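You operate a simulated robot arm through the tools that you are given. There is no shell and no other tool.

Carry out the task below with a simulated two-armed robot. There is one attempt and no reset: what you move stays moved.

TASK
Pipette 5 ml of blue, then 5 ml of green, into the clear tube, with a fresh tip for each.
Fine: the tubes in the pipette stand; both used tips go in the tip bin; spill nothing.

The check looks at the end state, three seconds after you hand in, the way a careful person would. Anything else that was tipped, shoved, dropped, spilled or broken makes it a failure.

THE ROBOT
Two 7-joint arms with two-finger grippers on one trunk that stands fixed in place. Base frame: the origin is at the foot of the trunk, x ahead of it, y to its left, z up. Units: mm, degrees, N and s.
The left shoulder is at [64, 216, 1169], the right one opposite. With the tool pointing down near the work surface each hand reaches from about 280 to 800 mm from the base axis, measured 20 degrees to its own side. Payload 3.18 kg a hand.
Tool frame (each hand has its own): the origin (TCP) lies between the finger pads and is the grasp point; the fingertips stand 30 mm ahead of it; z points along the fingers, y is the line along which they close. The gripper opens to 144 mm; its body begins 103 mm behind the TCP.
Orientation is that of the tool frame in the base frame, as [roll, pitch, yaw] about the fixed x, y, z axes, in that order (R = Rz(yaw) Ry(pitch) Rx(roll)). With the fingers straight down and closing along the base's y, the tool's x points along the base's -x, its y along +y and its z along -z.

THE INTERFACE
- The arms move only by the tool servo_tool. It takes "left_series", "right_series" or both (then of equal length, played together; a hand with none holds still); each is a list of rows, each a list of 6 numbers: the shift along the base's x, y, z in mm, then the turn, a rotation vector about the base's x, y, z in degrees. In form: [[dx, dy, dz, rx, ry, rz], ...]. A call has 1 to 20 rows; each row is the pose to reach, as a shift and turn from the pose commanded when the call began. "left_grip" and "right_grip" are, for a hand that has rows, the closure in counts, from 0 (fully open) to 255 (shut), set as the call begins (left out, the last holds). A row lasts 0.2 s, in which the tool goes at most 50 mm and 8.6 degrees; a call with a longer step from one row to the next is refused whole, and so is a gripper value outside its range. A pose out of reach is approached as far as the arm can. The call stops where the force on the tool passes 40 N (or 10 N more than at its start, if that is more) or the arm is blocked; 0.2 s more then pass. Each finger travels about 186.7 mm/s and halts on what it meets, pressing with about 27 N; the grip force reading is that of the motor and also rises with nothing between the fingers. The clock runs only during rows and for 0.2 s after the last one: add rows that repeat a pose to give the fingers time. It gives the time, the measured TCP pose, the force on the tool (base axes), the opening and the grip force at its end, in the units of the frame above (readings bear some noise), with the torque about the TCP (base axes, N m) and any sound that the robot's microphone picked up.
- Cameras (640 x 400 px; columns grow to the right, rows downward): "scene" is now at [137.8, -40.8, 1416.3]; the picture's right is [-0.54, -0.84, 0.00], its down [-0.14, 0.09, -0.99] and it looks along [0.83, -0.53, -0.16] (base axes); focal length 214 px, centre (320, 200). "left" rides on the left gripper at [76, -16, -143] in its tool frame; the picture's right is [0.21, 0.98, 0.00], its down [-0.84, 0.18, -0.51] and it looks along [-0.50, 0.11, 0.86] (tool axes); focal length 218 px, centre (320, 200). "right" rides on the right gripper at [76, 16, -143] in its tool frame; the picture's right is [-0.21, 0.98, 0.00], its down [-0.84, -0.18, -0.51] and it looks along [-0.50, -0.11, 0.86] (tool axes); focal length 218 px, centre (320, 200). There is no depth. A picture from a camera that has moved, and an enlarged one, comes with that camera's place and axes in the base frame and with its lens. The place of the scene camera against the robot may be out by one fixed shift of up to 25 mm in any direction.
- snapshot(camera): a new picture of that camera. It takes no simulated time.
- move_column(by): moves the trunk up (or, below 0, down) by that many mm; the arms and the scene camera ride with it, the base frame stays. It gives what a move gives, with no picture.
- pan_tilt(pan, tilt): turns the head with the scene camera to pan (to the left, within 80 degrees either way) and tilt (down, from -29 to 69), counted from straight ahead of the robot (the tilt from the chest, where the trunk bows). It gives what a move gives.
- close_up(camera, box): a new picture of the part [left, top, right, bottom] of that camera's present view, enlarged. It takes no simulated time.
- job_done(): hands the job in; it is judged then, once.

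Nothing tells you positions but the pictures and the camera data. Unless the task says otherwise, let go and move clear before handing in.

The tools are called after "Emit:" as name(argument=value, ...) on one line, values as JSON. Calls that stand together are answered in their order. servo_tool: Moves the arms, as the interface text tells. Its arguments: {"type":"object","properties":{"left_series":{"type":"array","items":{"type":"array","items":{"type":"number"}}},"left_grip":{"type":"number"},"right_series":{"type":"array","items":{"type":"array","items":{"type":"number"}}},"right_grip":{"type":"number"}},"required":[]} The other tools are called the same way: move_column (by) moves the trunk up or down; pan_tilt (pan, tilt) turns the head that bears the scene camera; snapshot (camera) takes a picture; close_up (camera, box) takes an enlarged picture of a part of a camera's view; job_done () hands the job in.

At the start:

```text
t: 0.0
left_position: [340.5, -39.1, 1363.5]
left_ee_rot: [-180.0, 0.0, -180.0]
left_contact_force: [0.3, -0.1, 1.3]
left_moment: [0.0, -0.02, 0.02]
left_width: 143.9
left_grasp_force: 0.2
right_position: [313.0, -478.1, 1353.9]
right_ee_rot: [179.9, 0.0, 180.0]
right_contact_force: [-0.2, 0.1, -0.3]
right_moment: [-0.04, 0.02, 0.02]
right_width: 143.7
right_grasp_force: 0.1
trunk travel left (down, up): [-250.0, 119.0]
head pan, tilt (commanded): [-32.5, 9.3]
```

scene: 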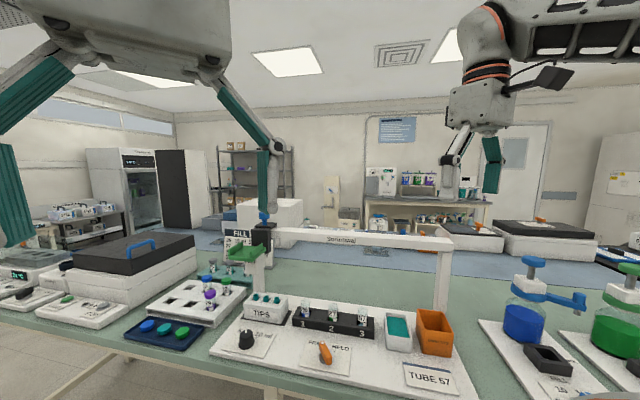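
right: 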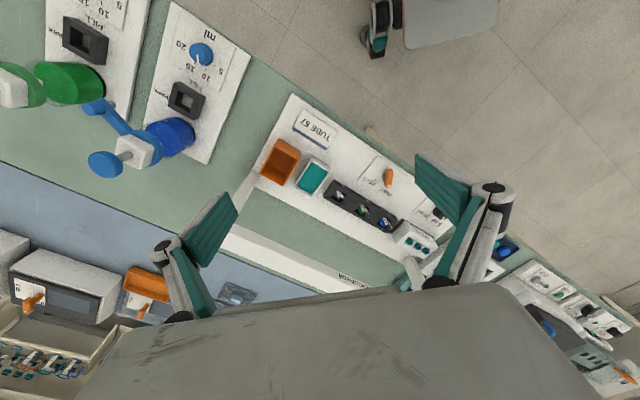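
left: 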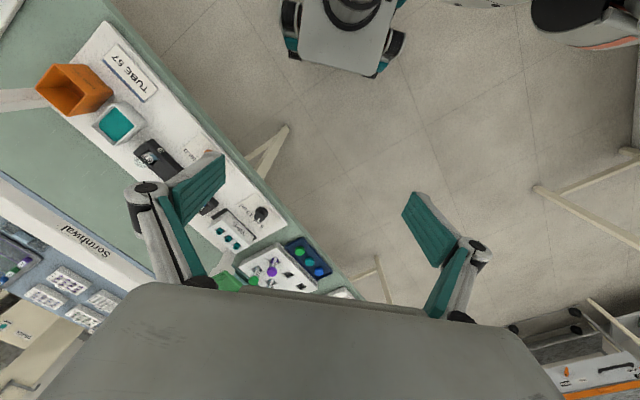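

I see a bench with a pipette-type station (Sorinnwal gantry), a tips box, a three-position tube rack, an orange bin, and bottles of blue and green liquid with dispensers on the right. I'll look closely before moving anything.

Emit:
close_up(camera="scene", box=[200, 220, 480, 395])

Emit:
close_up(camera="scene", box=[460, 240, 640, 400])

Emit:
close_up(camera="scene", box=[0, 220, 260, 380])

Emit:
close_up(camera="right", box=[240, 80, 520, 290])

Emit:
close_up(camera="left", box=[20, 10, 360, 300])

```text
2.29 times, centred on (340, 308) of scene
camera zoom: at [137.8, -40.8, 1416.3], right [-0.54, -0.84, 0.0], down [-0.14, 0.09, -0.99], along [0.83, -0.53, -0.16], focal length 490 px, centre (274, -46)
```

zoom: 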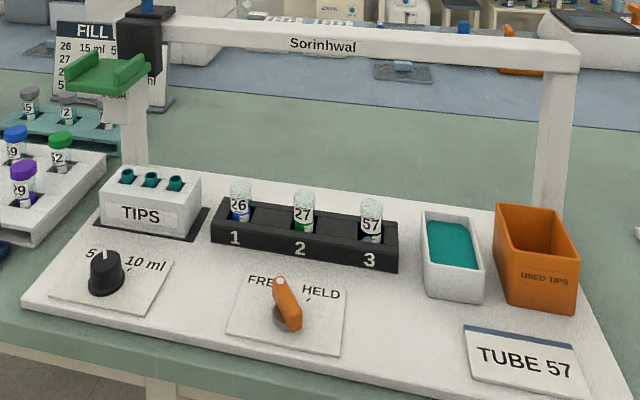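

```text
2.50 times, centred on (550, 320) of scene
camera zoom: at [137.8, -40.8, 1416.3], right [-0.54, -0.84, 0.0], down [-0.14, 0.09, -0.99], along [0.83, -0.53, -0.16], focal length 536 px, centre (-255, -100)
```

zoom: 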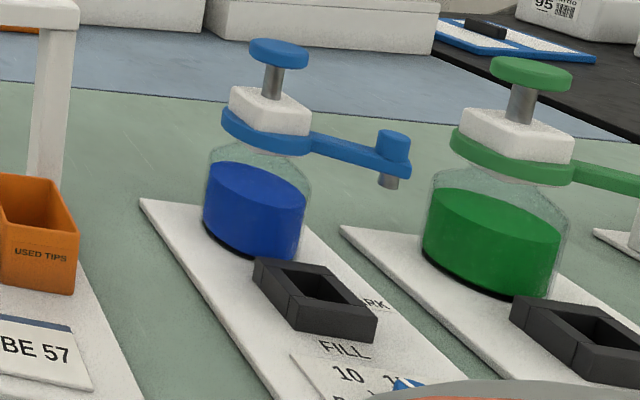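

```text
2.46 times, centred on (130, 300) of scene
camera zoom: at [137.8, -40.8, 1416.3], right [-0.54, -0.84, 0.0], down [-0.14, 0.09, -0.99], along [0.83, -0.53, -0.16], focal length 528 px, centre (788, -46)
```

zoom: 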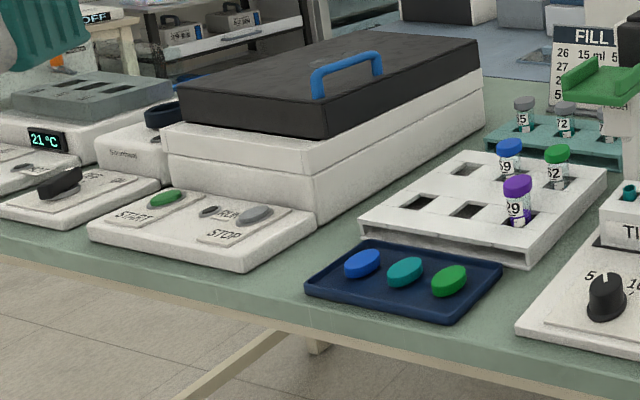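

```text
1.90 times, centred on (380, 185) of right
camera zoom: at [236.7, -460.9, 1495.9], right [0.21, 0.98, 0.0], down [0.84, -0.18, 0.51], along [0.5, -0.11, -0.86], focal length 416 px, centre (206, 229)
```

zoom: 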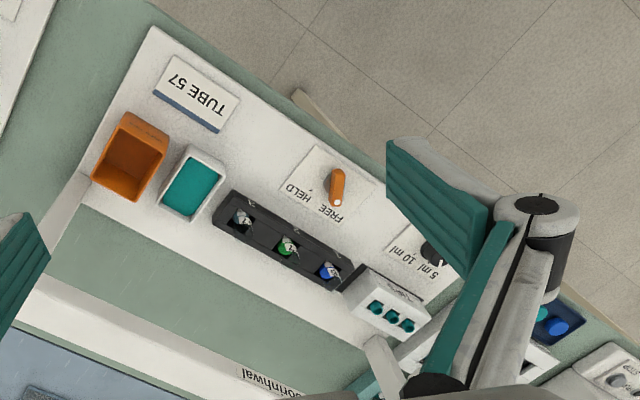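

```text
1.38 times, centred on (190, 155) of left
camera zoom: at [264.9, -54.9, 1505.6], right [-0.21, 0.98, 0.0], down [0.84, 0.18, 0.51], along [0.5, 0.11, -0.86], focal length 301 px, centre (499, 262)
```

zoom: 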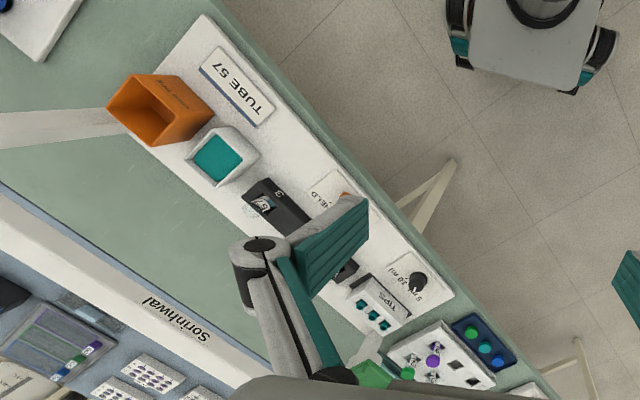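

The gantry has a black carriage with a blue top and a green bracket at its left end. I'll zoom on each part of the station for detail.

Emit:
close_up(camera="scene", box=[210, 200, 300, 300])

Emit:
close_up(camera="scene", box=[290, 290, 390, 350])

Emit:
close_up(camera="scene", box=[220, 310, 380, 390])

Emit:
close_up(camera="left", box=[200, 180, 320, 300])

Emit:
close_up(camera="right", box=[300, 130, 420, 250])

```text
4.00 times, centred on (255, 250) of scene
camera zoom: at [137.8, -40.8, 1416.3], right [-0.54, -0.84, 0.0], down [-0.14, 0.09, -0.99], along [0.83, -0.53, -0.16], focal length 858 px, centre (580, 0)
```

zoom: 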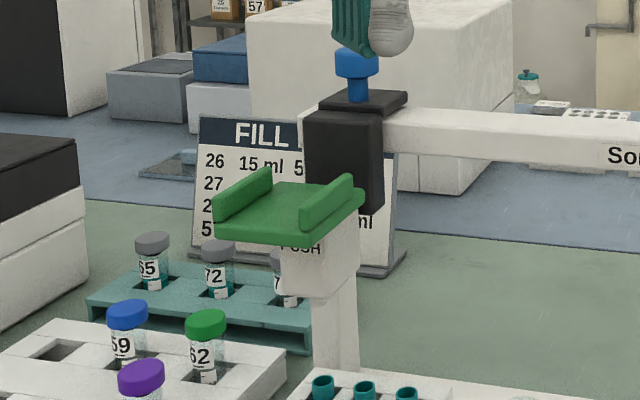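

```text
6.40 times, centred on (340, 320) of scene
camera zoom: at [137.8, -40.8, 1416.3], right [-0.54, -0.84, 0.0], down [-0.14, 0.09, -0.99], along [0.83, -0.53, -0.16], focal length 1373 px, centre (192, -568)
```

zoom: 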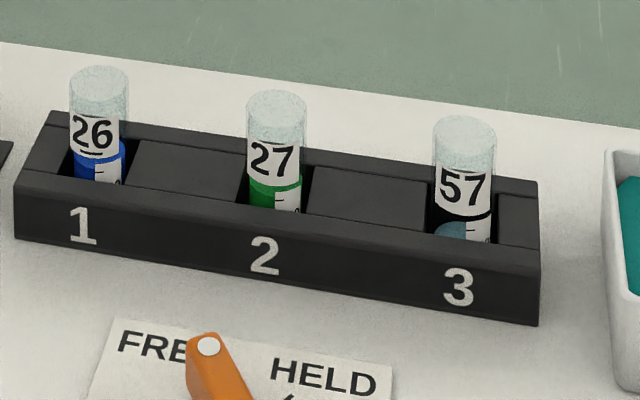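

```text
4.00 times, centred on (300, 350) of scene
camera zoom: at [137.8, -40.8, 1416.3], right [-0.54, -0.84, 0.0], down [-0.14, 0.09, -0.99], along [0.83, -0.53, -0.16], focal length 858 px, centre (400, -400)
```

zoom: 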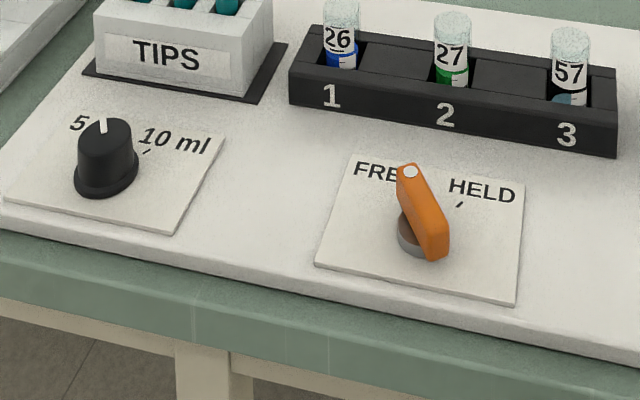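

```text
3.33 times, centred on (260, 240) of left
camera zoom: at [264.9, -54.9, 1505.6], right [-0.21, 0.98, 0.0], down [0.84, 0.18, 0.51], along [0.5, 0.11, -0.86], focal length 728 px, centre (520, 67)
```

zoom: 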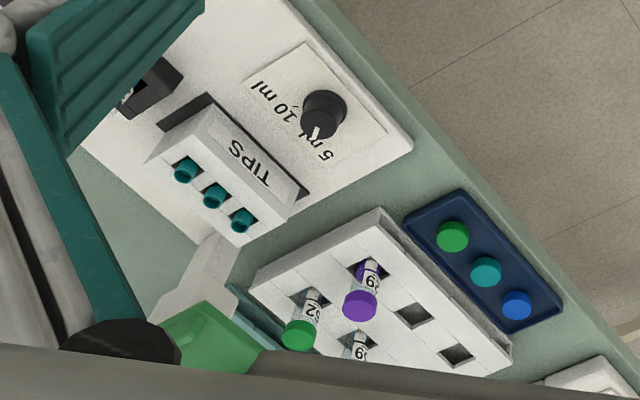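

```text
3.33 times, centred on (360, 190) of right
camera zoom: at [236.7, -460.9, 1495.9], right [0.21, 0.98, 0.0], down [0.84, -0.18, 0.51], along [0.5, -0.11, -0.86], focal length 728 px, centre (187, 233)
```

zoom: 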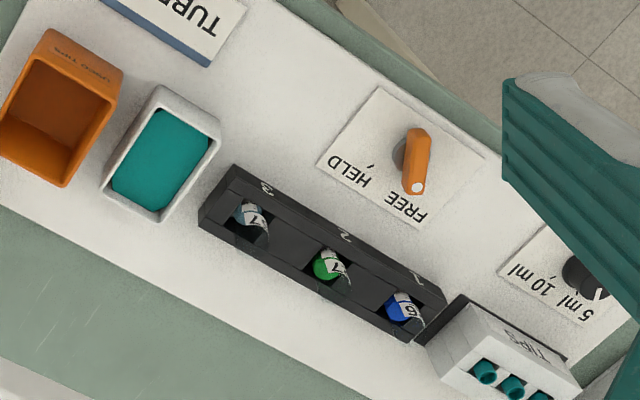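

Emit:
close_up(camera="scene", box=[235, 205, 285, 255])

Emit:
close_up(camera="scene", box=[235, 245, 295, 305])

Emit:
close_up(camera="scene", box=[380, 295, 460, 395])

Emit:
close_up(camera="scene", box=[440, 340, 640, 400])

Emit:
pan_tilt(pan=-32.5, tilt=35)

```text
8.00 times, centred on (260, 230) of scene
camera zoom: at [137.8, -40.8, 1416.3], right [-0.54, -0.84, 0.0], down [-0.14, 0.09, -0.99], along [0.83, -0.53, -0.16], focal length 1716 px, centre (800, -40)
```

zoom: 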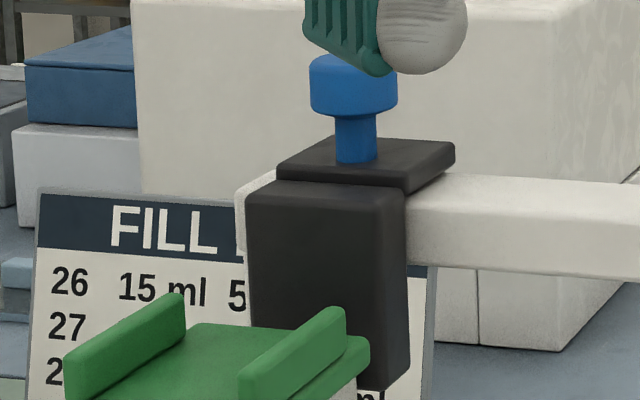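

```text
6.67 times, centred on (265, 275) of scene
camera zoom: at [137.8, -40.8, 1416.3], right [-0.54, -0.84, 0.0], down [-0.14, 0.09, -0.99], along [0.83, -0.53, -0.16], focal length 1430 px, centre (687, -300)
```

zoom: 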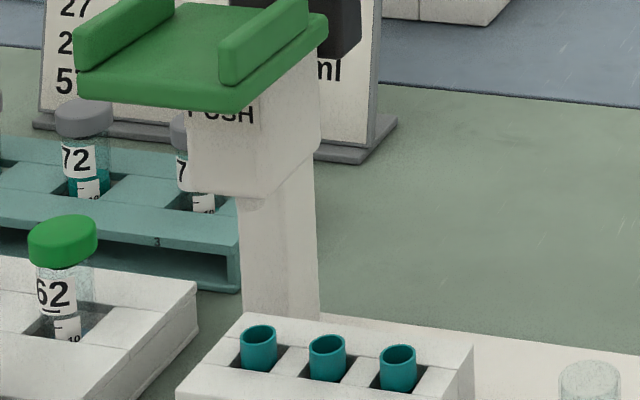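

```text
4.00 times, centred on (420, 345) of scene
camera zoom: at [137.8, -40.8, 1416.3], right [-0.54, -0.84, 0.0], down [-0.14, 0.09, -0.99], along [0.83, -0.53, -0.16], focal length 858 px, centre (-80, -380)
```

zoom: 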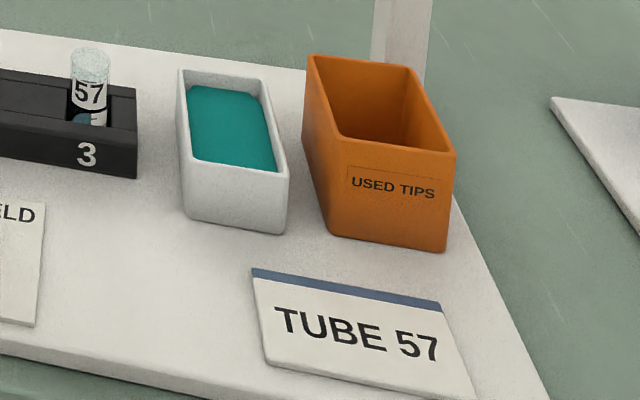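

```text
3.20 times, centred on (540, 370) of scene
camera zoom: at [137.8, -40.8, 1416.3], right [-0.54, -0.84, 0.0], down [-0.14, 0.09, -0.99], along [0.83, -0.53, -0.16], focal length 686 px, centre (-384, -344)
```

zoom: 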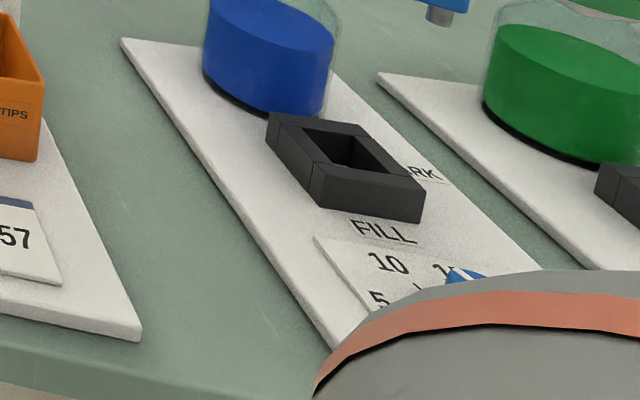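

```text
t: 0.9
left_position: [341.5, -38.4, 1362.8]
left_ee_rot: [-179.9, 0.0, -179.9]
left_contact_force: [0.3, -0.4, 0.5]
left_moment: [-0.01, 0.01, -0.02]
left_width: 143.9
left_grasp_force: 0.0
right_position: [312.5, -477.8, 1354.8]
right_ee_rot: [179.9, 0.0, -180.0]
right_contact_force: [1.1, 0.4, -1.2]
right_moment: [-0.01, 0.0, -0.05]
right_width: 144.0
right_grasp_force: 0.0
trunk travel left (down, up): [-250.0, 119.0]
head pan, tilt (commanded): [-32.5, 35.0]
```

Emit:
snapshot(camera="scene")

Emit:
close_up(camera="scene", box=[200, 60, 480, 235])

```text
taken
camera scene: at [133.7, -38.2, 1375.2], right [-0.54, -0.84, 0.0], down [-0.48, 0.31, -0.82], along [0.69, -0.44, -0.57], focal length 214 px, centre (320, 200)
```

scene: 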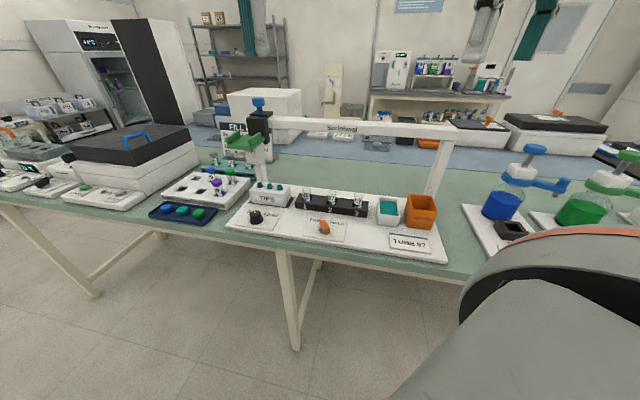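

```text
2.29 times, centred on (340, 148) of scene
camera zoom: at [133.7, -38.2, 1375.2], right [-0.54, -0.84, 0.0], down [-0.48, 0.31, -0.82], along [0.69, -0.44, -0.57], focal length 490 px, centre (274, 320)
```

zoom: 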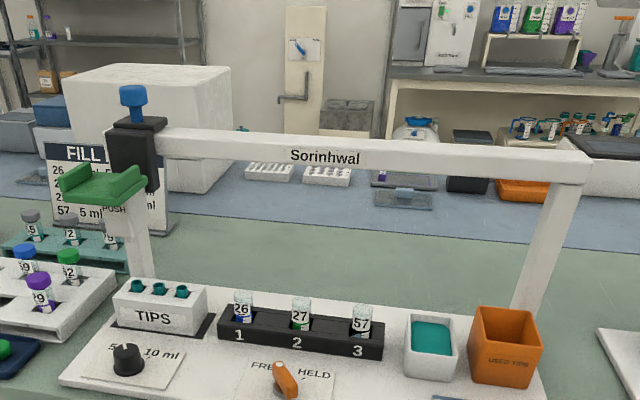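

Emit:
close_up(camera="scene", box=[215, 115, 285, 165])

Emit:
close_up(camera="scene", box=[235, 90, 285, 140])

Emit:
close_up(camera="scene", box=[240, 130, 300, 190])

```text
8.00 times, centred on (250, 140) of scene
camera zoom: at [133.7, -38.2, 1375.2], right [-0.54, -0.84, 0.0], down [-0.48, 0.31, -0.82], along [0.69, -0.44, -0.57], focal length 1716 px, centre (880, 680)
```

zoom: 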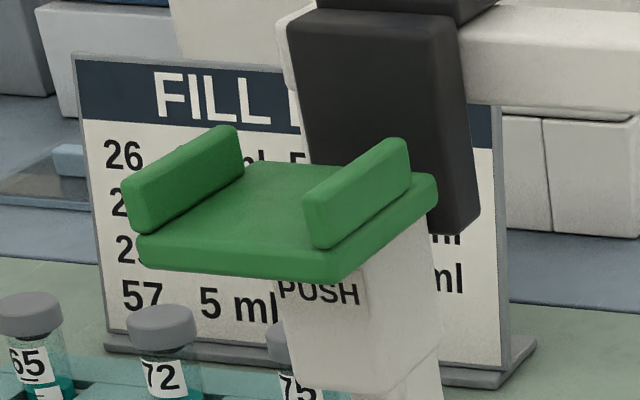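

```text
8.00 times, centred on (260, 115) of scene
camera zoom: at [133.7, -38.2, 1375.2], right [-0.54, -0.84, 0.0], down [-0.48, 0.31, -0.82], along [0.69, -0.44, -0.57], focal length 1716 px, centre (800, 880)
```

zoom: 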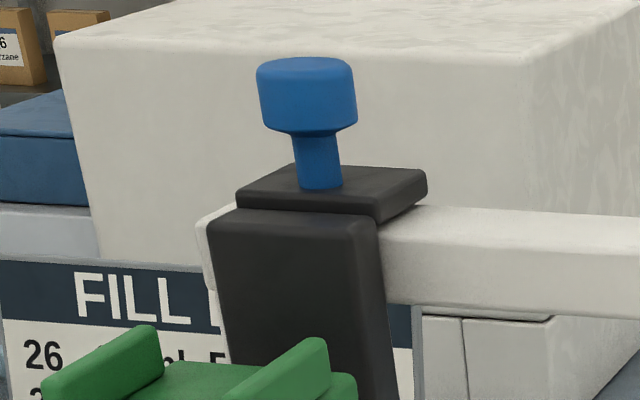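

```text
6.67 times, centred on (270, 160) of scene
camera zoom: at [133.7, -38.2, 1375.2], right [-0.54, -0.84, 0.0], down [-0.48, 0.31, -0.82], along [0.69, -0.44, -0.57], focal length 1430 px, centre (653, 467)
```

zoom: 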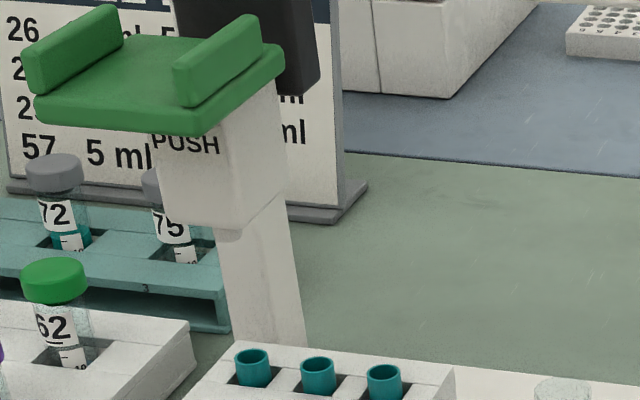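

The station's carriage (black saddle, blue knob, green saddle pad marked PUSH) sits at the far left end of the beam. I'll bring the left hand over for a closer camera view, keeping it high.

Emit:
servo_tool(left_series=[[30, -10, 10, 0, -6, 0], [60, -25, 20, 0, -12, 0], [90, -40, 30, 0, -18, 0], [120, -60, 40, 0, -24, 0], [120, -80, 40, 0, -30, 0], [120, -80, 40, 0, -30, 0]])

Emit:
snapshot(camera="left")

Emit:
snapshot(camera="scene")

```text
t: 2.5
left_position: [473.2, -95.4, 1420.1]
left_ee_rot: [-176.0, 29.1, -176.8]
left_contact_force: [-1.2, 0.5, 0.2]
left_moment: [0.0, -0.02, -0.02]
left_width: 144.1
left_grasp_force: 0.0
right_position: [313.3, -477.0, 1352.8]
right_ee_rot: [179.9, 0.0, -180.0]
right_contact_force: [-0.2, 0.8, 1.1]
right_moment: [0.02, 0.0, -0.01]
right_width: 144.1
right_grasp_force: 0.1
trunk travel left (down, up): [-250.0, 119.0]
head pan, tilt (commanded): [-32.5, 35.0]
stopped in row 6 (left hand): the arm was blocked; the commanded pose is now the measured one
```

```text
taken
camera left: at [337.3, -109.6, 1507.9], right [-0.2, 0.97, -0.16], down [0.48, 0.24, 0.84], along [0.85, 0.09, -0.52], focal length 218 px, centre (320, 200)
```

left: 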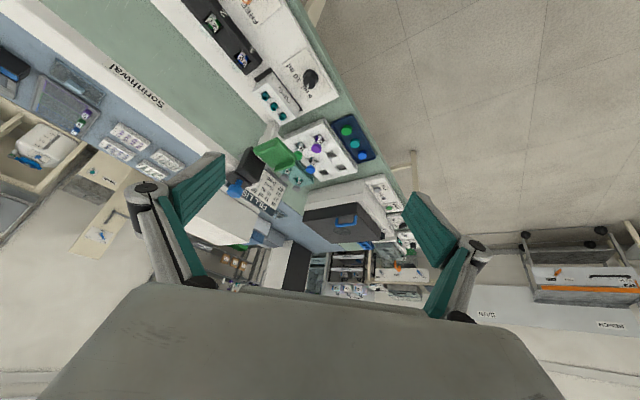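

```text
taken
camera scene: at [133.7, -37.8, 1375.1], right [-0.54, -0.84, 0.0], down [-0.48, 0.31, -0.82], along [0.69, -0.44, -0.57], focal length 214 px, centre (320, 200)
```

scene: 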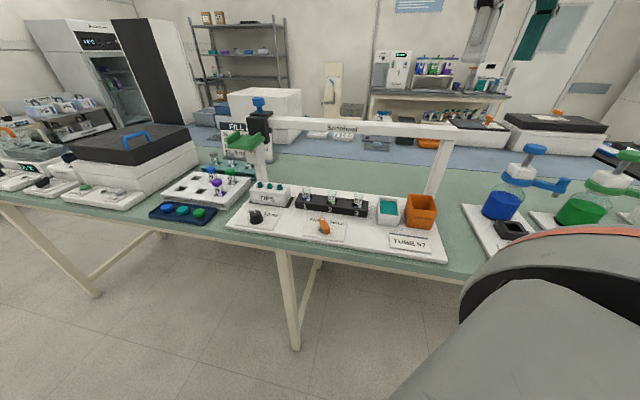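

Emit:
close_up(camera="left", box=[190, 0, 390, 220])

Emit:
close_up(camera="left", box=[220, 120, 320, 220])

Emit:
close_up(camera="left", box=[180, 0, 280, 80])

Emit:
close_up(camera="left", box=[240, 40, 340, 130])

```text
1.82 times, centred on (290, 110) of left
camera zoom: at [337.3, -109.6, 1507.9], right [-0.2, 0.97, -0.16], down [0.48, 0.24, 0.84], along [0.85, 0.09, -0.52], focal length 397 px, centre (374, 364)
```

zoom: 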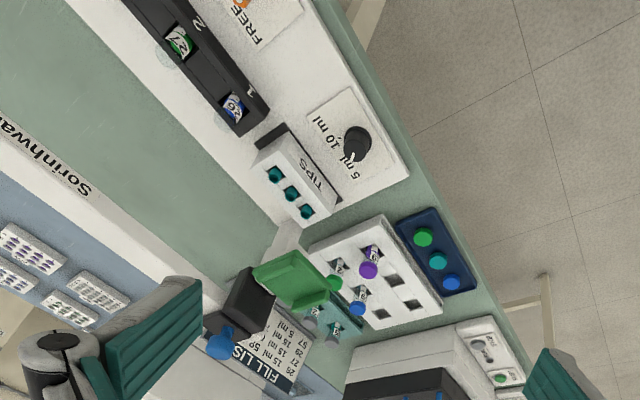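

```text
4.00 times, centred on (270, 170) of left
camera zoom: at [337.3, -109.6, 1507.9], right [-0.2, 0.97, -0.16], down [0.48, 0.24, 0.84], along [0.85, 0.09, -0.52], focal length 873 px, centre (520, 320)
```

zoom: 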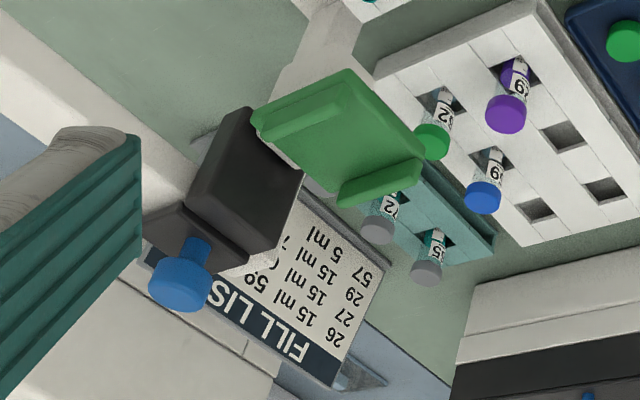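

```text
5.00 times, centred on (230, 40) of left
camera zoom: at [337.3, -109.6, 1507.9], right [-0.2, 0.97, -0.16], down [0.48, 0.24, 0.84], along [0.85, 0.09, -0.52], focal length 1091 px, centre (770, 1000)
```

zoom: 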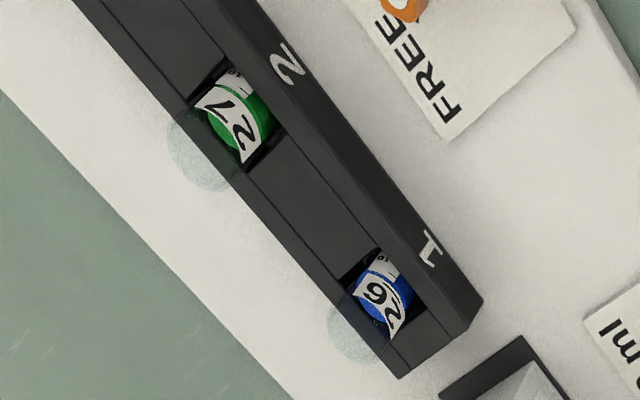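

```text
4.44 times, centred on (290, 85) of left
camera zoom: at [337.3, -109.6, 1507.9], right [-0.2, 0.97, -0.16], down [0.48, 0.24, 0.84], along [0.85, 0.09, -0.52], focal length 970 px, centre (453, 711)
```

zoom: 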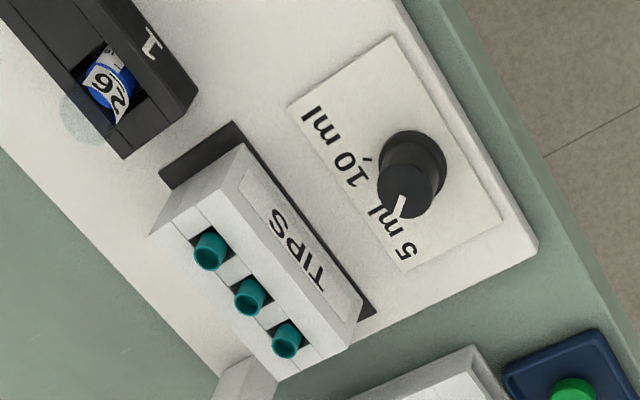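

The knob is set to 5 ml already; tube 26 is blue, 27 green, 57 clear; the carriage is around (770,-220) at z 1170-1260. I want a lower, side view of the carriage to understand the nozzle and the PUSH pad.

Emit:
servo_tool(left_series=[[-10, -15, -45, 0, 0, 0], [-20, -30, -90, 0, 0, 0], [-30, -45, -135, 0, 0, 0], [-40, -60, -180, 0, 0, 0], [-40, -60, -200, 0, 0, 0]])

Emit:
snapshot(camera="left")

```text
t: 3.7
left_position: [433.6, -157.6, 1216.2]
left_ee_rot: [-176.4, 29.1, -177.1]
left_contact_force: [-0.1, 1.1, -0.4]
left_moment: [-0.02, 0.03, -0.02]
left_width: 144.0
left_grasp_force: 0.1
right_position: [313.0, -477.2, 1353.9]
right_ee_rot: [179.9, 0.0, 179.9]
right_contact_force: [-0.1, 0.1, -0.5]
right_moment: [0.0, 0.01, 0.01]
right_width: 143.9
right_grasp_force: 0.1
trunk travel left (down, up): [-250.0, 119.0]
head pan, tilt (commanded): [-32.5, 35.0]
```

```text
taken
camera left: at [298.1, -172.8, 1303.3], right [-0.2, 0.97, -0.15], down [0.48, 0.24, 0.84], along [0.85, 0.1, -0.52], focal length 218 px, centre (320, 200)
```

left: 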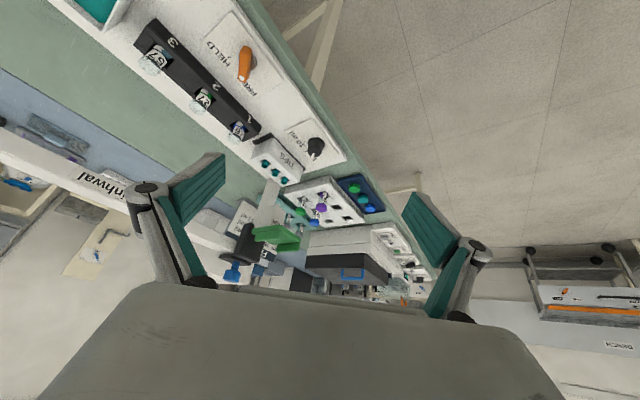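

Emit:
close_up(camera="left", box=[210, 180, 310, 290])

Emit:
close_up(camera="left", box=[120, 0, 360, 190])

Emit:
close_up(camera="left", box=[240, 130, 310, 200])

```text
3.64 times, centred on (260, 235) of left
camera zoom: at [298.1, -172.8, 1303.3], right [-0.2, 0.97, -0.15], down [0.48, 0.24, 0.84], along [0.85, 0.1, -0.52], focal length 794 px, centre (538, 73)
```

zoom: 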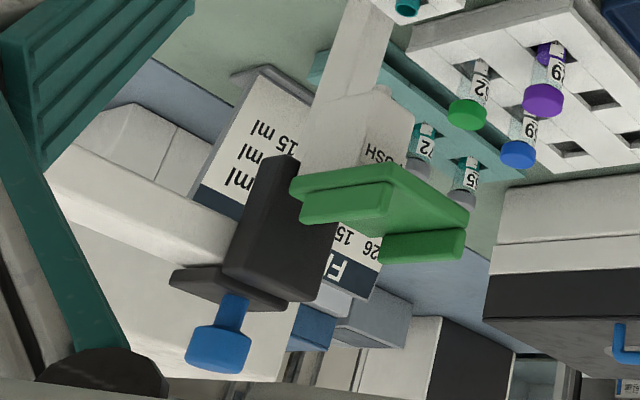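

```text
2.11 times, centred on (240, 95) of left
camera zoom: at [298.1, -172.8, 1303.3], right [-0.2, 0.97, -0.15], down [0.48, 0.24, 0.84], along [0.85, 0.1, -0.52], focal length 460 px, centre (488, 421)
```

zoom: 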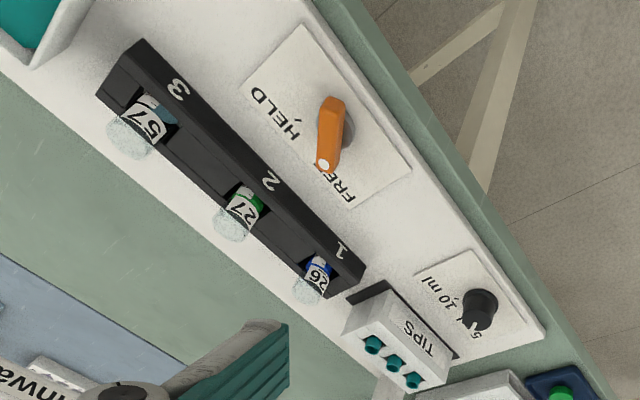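

```text
5.71 times, centred on (275, 165) of left
camera zoom: at [298.1, -172.8, 1303.3], right [-0.2, 0.97, -0.15], down [0.48, 0.24, 0.84], along [0.85, 0.1, -0.52], focal length 1247 px, centre (577, 400)
```

zoom: 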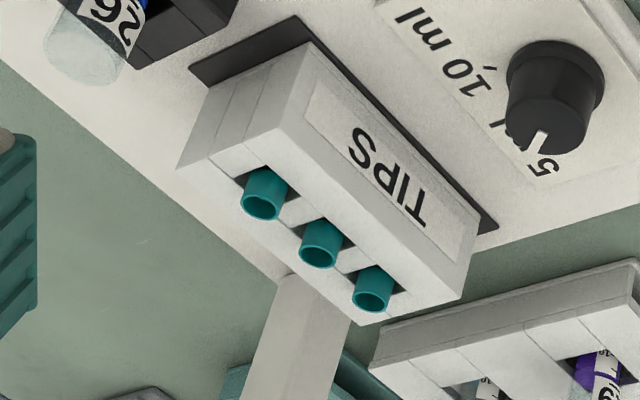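

Now I retract the left hand and bring the right hand, tool down and high, for plan views of the carriage from two spots.

Emit:
servo_tool(left_series=[[-25, 45, 0, 0, 5, 0], [-50, 90, 0, 0, 12, 0], [-75, 135, 0, 0, 20, 0], [-100, 180, 0, 0, 28, 0], [-110, 220, 0, 0, 29, 0]])

Emit:
servo_tool(right_series=[[45, 20, 10, 0, 0, 0], [90, 50, 20, 0, 0, 0], [130, 80, 30, 0, 0, 0], [160, 110, 35, 0, 0, 0], [170, 140, 35, 0, 0, 0], [170, 140, 35, 0, 0, 0]])

Emit:
snapshot(camera="right")

```text
refused: row 1 steps farther than a row can; nothing moved
```

```text
refused: row 1 steps farther than a row can; nothing moved
```

```text
taken
camera right: at [237.1, -460.4, 1496.0], right [0.21, 0.98, 0.0], down [0.84, -0.18, 0.51], along [0.5, -0.11, -0.86], focal length 218 px, centre (320, 200)
```

right: 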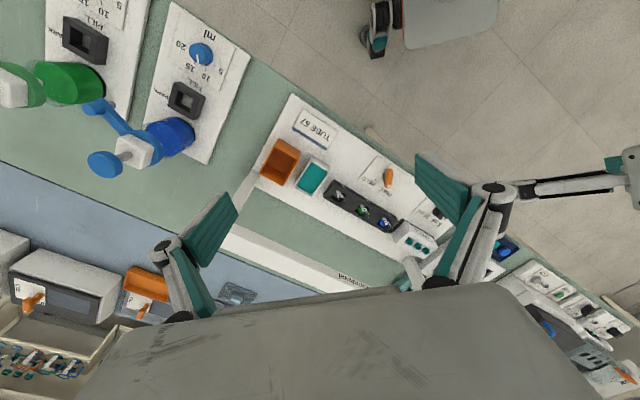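

Emit:
servo_tool(left_series=[[-22, 40, 0, 0, 5, 0], [-44, 80, 0, 0, 12, 0], [-66, 120, 0, 0, 20, 0], [-88, 160, 0, 0, 28, 0], [-100, 200, 0, 0, 29, 0], [-110, 230, 0, 0, 29, 0]])

Emit:
servo_tool(right_series=[[35, 25, 6, 0, 0, 0], [70, 50, 12, 0, 0, 0], [105, 75, 18, 0, 0, 0], [140, 100, 24, 0, 0, 0], [170, 130, 30, 0, 0, 0], [170, 140, 30, 0, 0, 0]])

Emit:
snapshot(camera="right")

```text
t: 5.1
left_position: [321.4, 73.0, 1215.0]
left_ee_rot: [-178.0, 0.1, -177.4]
left_contact_force: [0.0, -0.3, 0.1]
left_moment: [-0.02, 0.02, 0.0]
left_width: 144.0
left_grasp_force: 0.1
right_position: [313.8, -476.4, 1354.5]
right_ee_rot: [-180.0, 0.0, -179.9]
right_contact_force: [-0.6, 1.4, 0.4]
right_moment: [-0.05, 0.06, 0.03]
right_width: 144.0
right_grasp_force: 0.1
trunk travel left (down, up): [-250.0, 119.0]
head pan, tilt (commanded): [-32.5, 35.0]
```

```text
t: 6.5
left_position: [321.9, 72.5, 1217.1]
left_ee_rot: [-178.0, 0.2, -177.5]
left_contact_force: [-0.4, 0.3, 0.9]
left_moment: [-0.03, -0.02, 0.0]
left_width: 144.2
left_grasp_force: 0.1
right_position: [474.0, -339.0, 1375.8]
right_ee_rot: [179.8, 0.2, 179.9]
right_contact_force: [-0.4, -0.8, -0.1]
right_moment: [0.01, -0.03, -0.01]
right_width: 144.0
right_grasp_force: 0.1
right hand out of reach, approached as far as the arm can: row 5, 6
trunk travel left (down, up): [-250.0, 119.0]
head pan, tilt (commanded): [-32.5, 35.0]
```

```text
taken
camera right: at [398.0, -322.5, 1518.4], right [0.21, 0.98, 0.01], down [0.84, -0.18, 0.51], along [0.5, -0.1, -0.86], focal length 218 px, centre (320, 200)
```

right: 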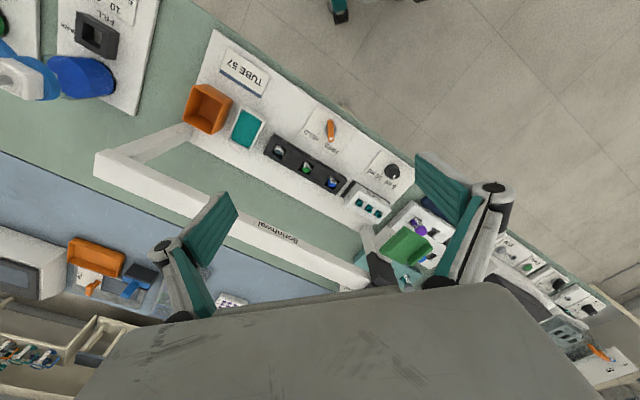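

Emit:
close_up(camera="right", box=[340, 170, 460, 300])

Emit:
close_up(camera="right", box=[170, 60, 290, 160])

Emit:
close_up(camera="right", box=[250, 100, 430, 230])

Emit:
close_up(camera="right", box=[80, 120, 400, 300])

```text
3.08 times, centred on (400, 235) of right
camera zoom: at [398.0, -322.5, 1518.4], right [0.21, 0.98, 0.01], down [0.84, -0.18, 0.51], along [0.5, -0.1, -0.86], focal length 672 px, centre (74, 92)
```

zoom: 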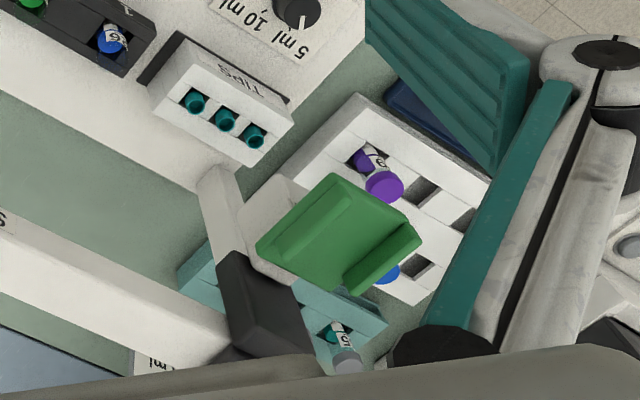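

```text
4.00 times, centred on (230, 110) of right
camera zoom: at [398.0, -322.5, 1518.4], right [0.21, 0.98, 0.01], down [0.84, -0.18, 0.51], along [0.5, -0.1, -0.86], focal length 873 px, centre (680, 560)
```

zoom: 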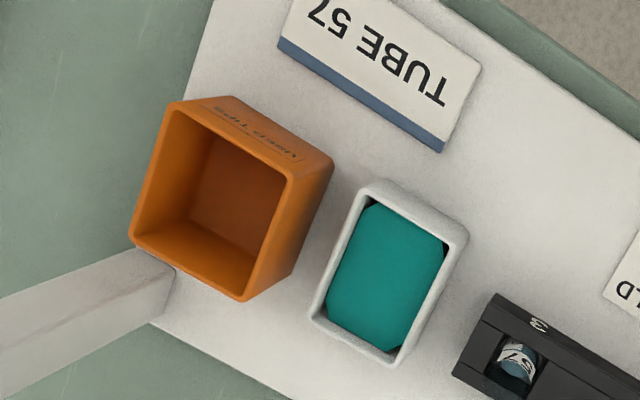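

```text
3.08 times, centred on (340, 165) of right
camera zoom: at [398.0, -322.5, 1518.4], right [0.21, 0.98, 0.01], down [0.84, -0.18, 0.51], along [0.5, -0.1, -0.86], focal length 672 px, centre (258, 308)
```

zoom: 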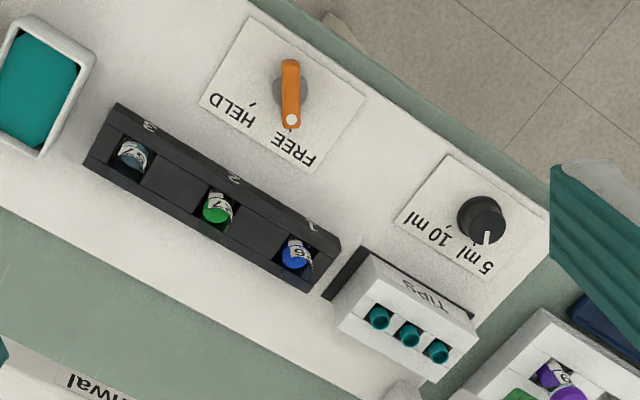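

```text
2.00 times, centred on (240, 210) of right
camera zoom: at [398.0, -322.5, 1518.4], right [0.21, 0.98, 0.01], down [0.84, -0.18, 0.51], along [0.5, -0.1, -0.86], focal length 436 px, centre (480, 180)
```

zoom: 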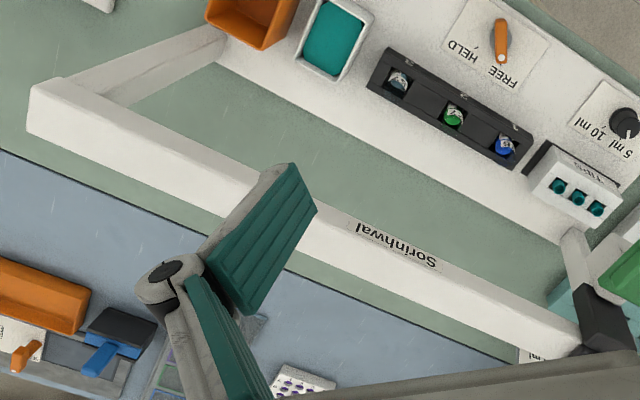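

Emit:
close_up(camera="right", box=[245, 210, 315, 255])

Emit:
close_up(camera="right", box=[355, 210, 435, 300])

Emit:
close_up(camera="scene", box=[325, 115, 375, 145])

Emit:
close_up(camera="scene", box=[245, 130, 285, 170])

Emit:
close_up(camera="right", box=[300, 110, 350, 160])

```text
8.89 times, centred on (280, 232) of right
camera zoom: at [398.0, -322.5, 1518.4], right [0.21, 0.98, 0.01], down [0.84, -0.18, 0.51], along [0.5, -0.1, -0.86], focal length 1940 px, centre (676, -89)
```

zoom: 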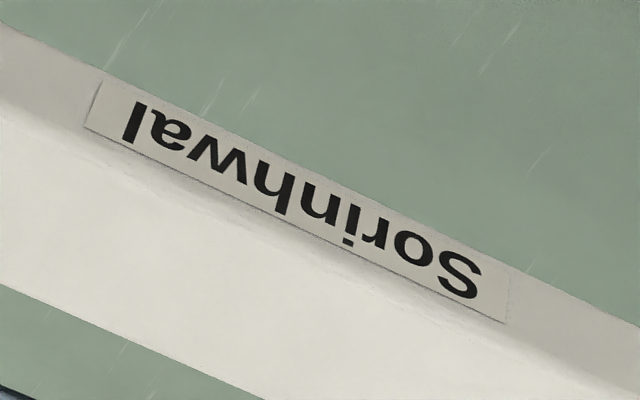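

```text
4.44 times, centred on (395, 255) of right
camera zoom: at [398.0, -322.5, 1518.4], right [0.21, 0.98, 0.01], down [0.84, -0.18, 0.51], along [0.5, -0.1, -0.86], focal length 970 px, centre (-13, -44)
```

zoom: 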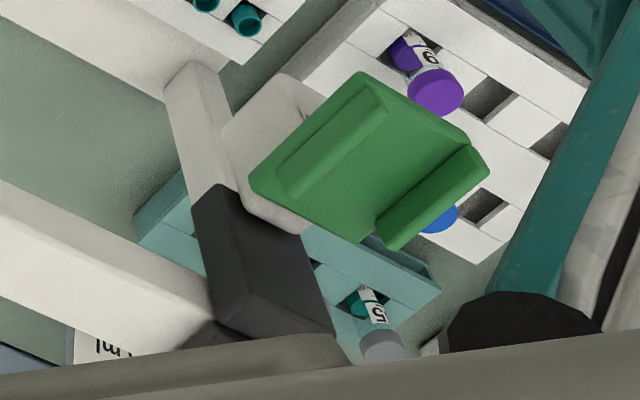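

```text
12.80 times, centred on (350, 130) of scene
camera zoom: at [132.8, -38.2, 1375.4], right [-0.54, -0.84, 0.0], down [-0.48, 0.31, -0.82], along [0.69, -0.44, -0.57], focal length 2745 px, centre (-64, 1096)
```

zoom: 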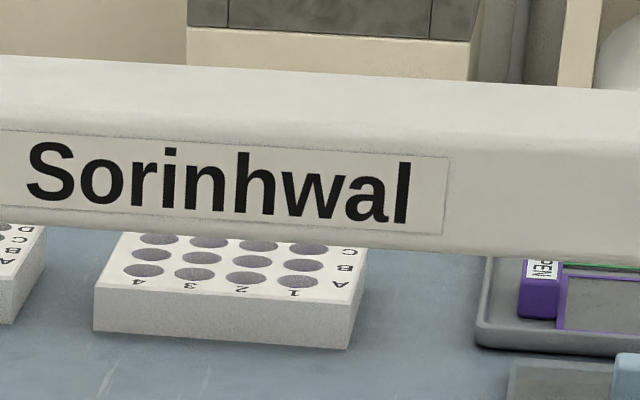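

```text
10.00 times, centred on (265, 150) of scene
camera zoom: at [132.8, -38.2, 1375.4], right [-0.54, -0.84, 0.0], down [-0.48, 0.31, -0.82], along [0.69, -0.44, -0.57], focal length 2145 px, centre (870, 700)
```

zoom: 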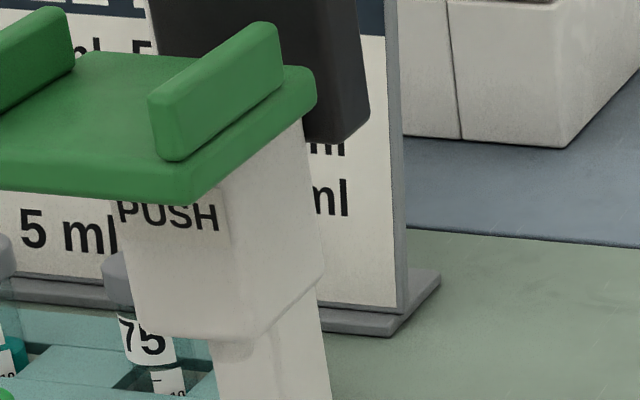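

```text
8.00 times, centred on (325, 135) of right
camera zoom: at [398.0, -322.5, 1518.4], right [0.21, 0.98, 0.01], down [0.84, -0.18, 0.51], along [0.5, -0.1, -0.86], focal length 1746 px, centre (280, 720)
```

zoom: 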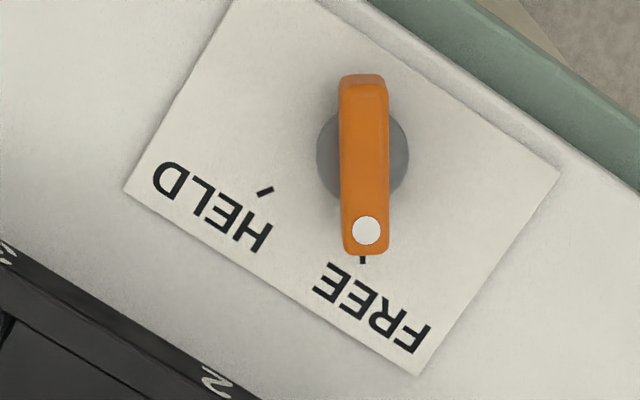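

The carriage's nozzle looks to be parked right over the tip farthest from the tubes; the pad centre is about (785,-200,1140). Only the right arm can reach there, so I'll raise the trunk and turn the right hand to face the beam squarely, fingers tilted forward, well clear of everything.

Emit:
move_column(by=100)

Emit:
servo_tool(right_series=[[-10, 20, 0, 0, -7, 0], [-20, 40, 0, 0, -14, 0], [-30, 60, 0, 0, -21, 0], [-40, 80, 0, 0, -28, 0], [-50, 100, 0, 0, -35, 0], [-50, 100, 0, 0, -40, 0]], right_grip=255)

Emit:
servo_tool(right_series=[[0, 10, 0, 0, 0, -8], [0, 20, 0, 0, 0, -16], [0, 30, 0, 0, 0, -24], [0, 40, 0, 0, 0, -32], [0, 50, 0, 0, 0, -40], [0, 60, 0, 0, 0, -45], [0, 60, 0, 0, 0, -45]])

Emit:
snapshot(camera="scene")

Emit:
snapshot(camera="right")

```text
t: 7.8
left_position: [322.1, 73.6, 1316.0]
left_ee_rot: [-178.1, 0.1, -177.4]
left_contact_force: [-0.1, 0.3, -0.1]
left_moment: [-0.03, 0.02, 0.0]
left_width: 143.9
left_grasp_force: 0.1
right_position: [449.3, -339.9, 1503.6]
right_ee_rot: [179.8, 4.0, -180.0]
right_contact_force: [-1.4, -0.3, 0.0]
right_moment: [0.03, -0.01, 0.01]
right_width: 143.9
right_grasp_force: 0.2
trunk travel left (down, up): [-350.0, 19.0]
head pan, tilt (commanded): [-32.5, 35.0]
```

```text
t: 9.2
left_position: [322.1, 71.8, 1317.2]
left_ee_rot: [-178.0, 0.2, -177.3]
left_contact_force: [-0.4, 1.4, 0.8]
left_moment: [0.04, -0.02, -0.01]
left_width: 143.9
left_grasp_force: 0.1
right_position: [412.9, -255.0, 1518.3]
right_ee_rot: [179.6, 44.1, 180.0]
right_contact_force: [-0.3, 0.5, 0.2]
right_moment: [0.0, -0.02, 0.04]
right_width: 0.3
right_grasp_force: 27.3
right hand out of reach, approached as far as the arm can: row 5, 6
trunk travel left (down, up): [-350.0, 19.0]
head pan, tilt (commanded): [-32.5, 35.0]
```

```text
t: 10.8
left_position: [323.3, 72.1, 1317.0]
left_ee_rot: [-178.0, 0.2, -177.5]
left_contact_force: [0.1, -0.3, 0.2]
left_moment: [-0.02, -0.03, -0.03]
left_width: 144.1
left_grasp_force: 0.1
right_position: [450.7, -398.7, 1611.7]
right_ee_rot: [179.9, 44.0, 135.2]
right_contact_force: [0.0, 0.7, -0.7]
right_moment: [-0.04, 0.01, 0.03]
right_width: 0.0
right_grasp_force: 26.9
right hand out of reach, approached as far as the arm can: row 1, 2, 3, 4, 5, 6, 7
trunk travel left (down, up): [-350.0, 19.0]
head pan, tilt (commanded): [-32.5, 35.0]
```

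```text
taken
camera scene: at [112.3, -37.5, 1476.8], right [-0.54, -0.84, 0.0], down [-0.48, 0.31, -0.82], along [0.69, -0.44, -0.57], focal length 214 px, centre (320, 200)
```

scene: 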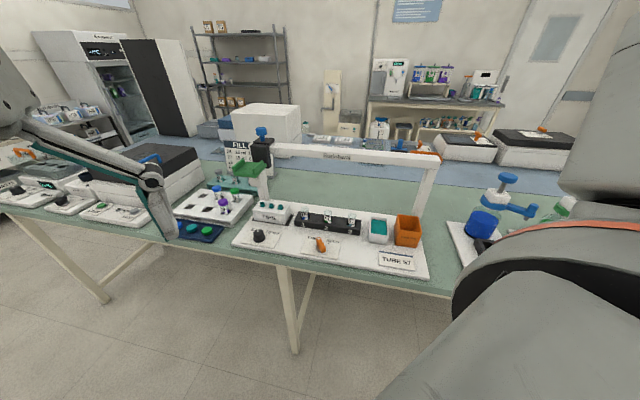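

```text
taken
camera right: at [352.3, -276.8, 1661.1], right [0.79, 0.59, 0.15], down [0.05, -0.31, 0.95], along [0.6, -0.75, -0.28], focal length 218 px, centre (320, 200)
```

right: 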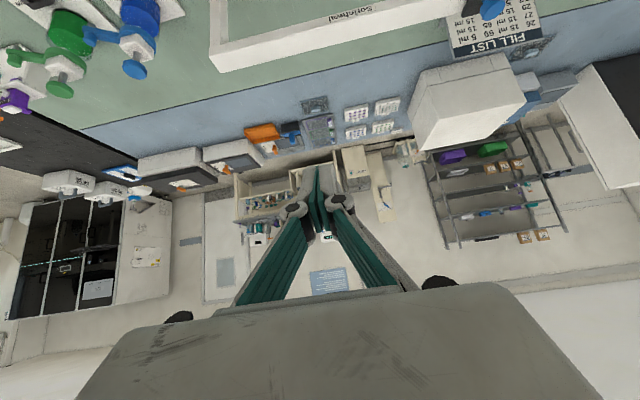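

Emit:
servo_tool(right_series=[[0, 0, -45, 0, 0, 0], [0, 0, -90, 0, 0, 0], [0, 0, -135, 0, 0, 0], [0, 0, -180, 0, 0, 0], [0, 0, -220, 0, 0, 0], [0, 0, -220, 0, 0, 0]])

Emit:
snapshot(camera="scene")

```text
t: 12.2
left_position: [322.7, 72.3, 1316.8]
left_ee_rot: [-178.0, 0.2, -177.4]
left_contact_force: [1.0, -0.6, 0.2]
left_moment: [0.0, 0.0, 0.0]
left_width: 144.1
left_grasp_force: 0.0
right_position: [432.5, -500.4, 1504.3]
right_ee_rot: [-177.8, 41.3, 138.5]
right_contact_force: [-0.4, 0.7, 0.7]
right_moment: [0.0, 0.01, 0.02]
right_width: 0.0
right_grasp_force: 27.4
right hand out of reach, approached as far as the arm can: row 1, 2, 3, 4, 5, 6
trunk travel left (down, up): [-350.0, 19.0]
head pan, tilt (commanded): [-32.5, 35.0]
```

```text
taken
camera scene: at [112.6, -38.5, 1476.7], right [-0.54, -0.84, 0.0], down [-0.48, 0.31, -0.82], along [0.69, -0.44, -0.57], focal length 214 px, centre (320, 200)
```

scene: 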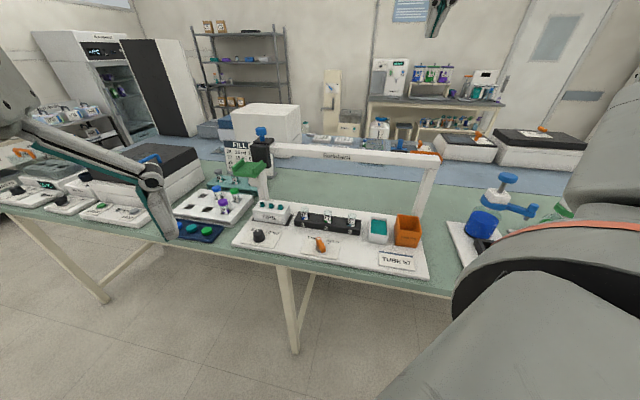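

Emit:
servo_tool(right_series=[[10, 0, 0, 0, 0, 8], [20, 0, 0, 0, 0, 16], [30, 0, 0, 0, 0, 24], [40, 0, 0, 0, 0, 32], [50, 0, 0, 0, 0, 40], [60, 0, 0, 0, 0, 45], [60, 0, 0, 0, 0, 45]])

Emit:
snapshot(camera="scene")

```text
t: 13.8
left_position: [322.7, 72.1, 1316.2]
left_ee_rot: [-178.0, 0.2, -177.5]
left_contact_force: [0.7, -0.1, -0.3]
left_moment: [0.0, 0.01, 0.04]
left_width: 144.0
left_grasp_force: 0.0
right_position: [493.6, -497.4, 1509.7]
right_ee_rot: [-177.8, 41.3, -176.5]
right_contact_force: [-0.6, 1.0, -0.2]
right_moment: [0.01, -0.02, 0.0]
right_width: 0.0
right_grasp_force: 26.9
trunk travel left (down, up): [-350.0, 19.0]
head pan, tilt (commanded): [-32.5, 35.0]
```

```text
taken
camera scene: at [111.7, -38.3, 1476.8], right [-0.54, -0.84, 0.0], down [-0.48, 0.31, -0.82], along [0.69, -0.44, -0.57], focal length 214 px, centre (320, 200)
```

scene: 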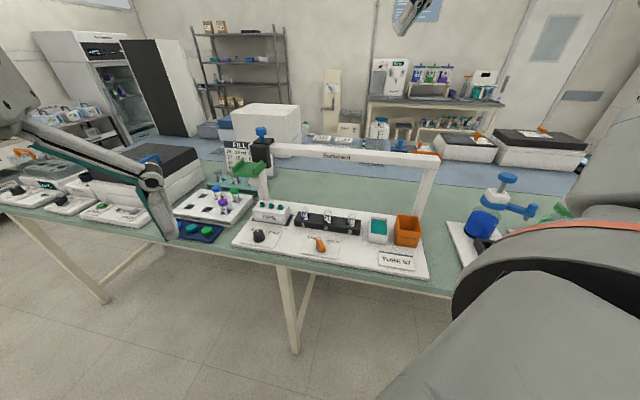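

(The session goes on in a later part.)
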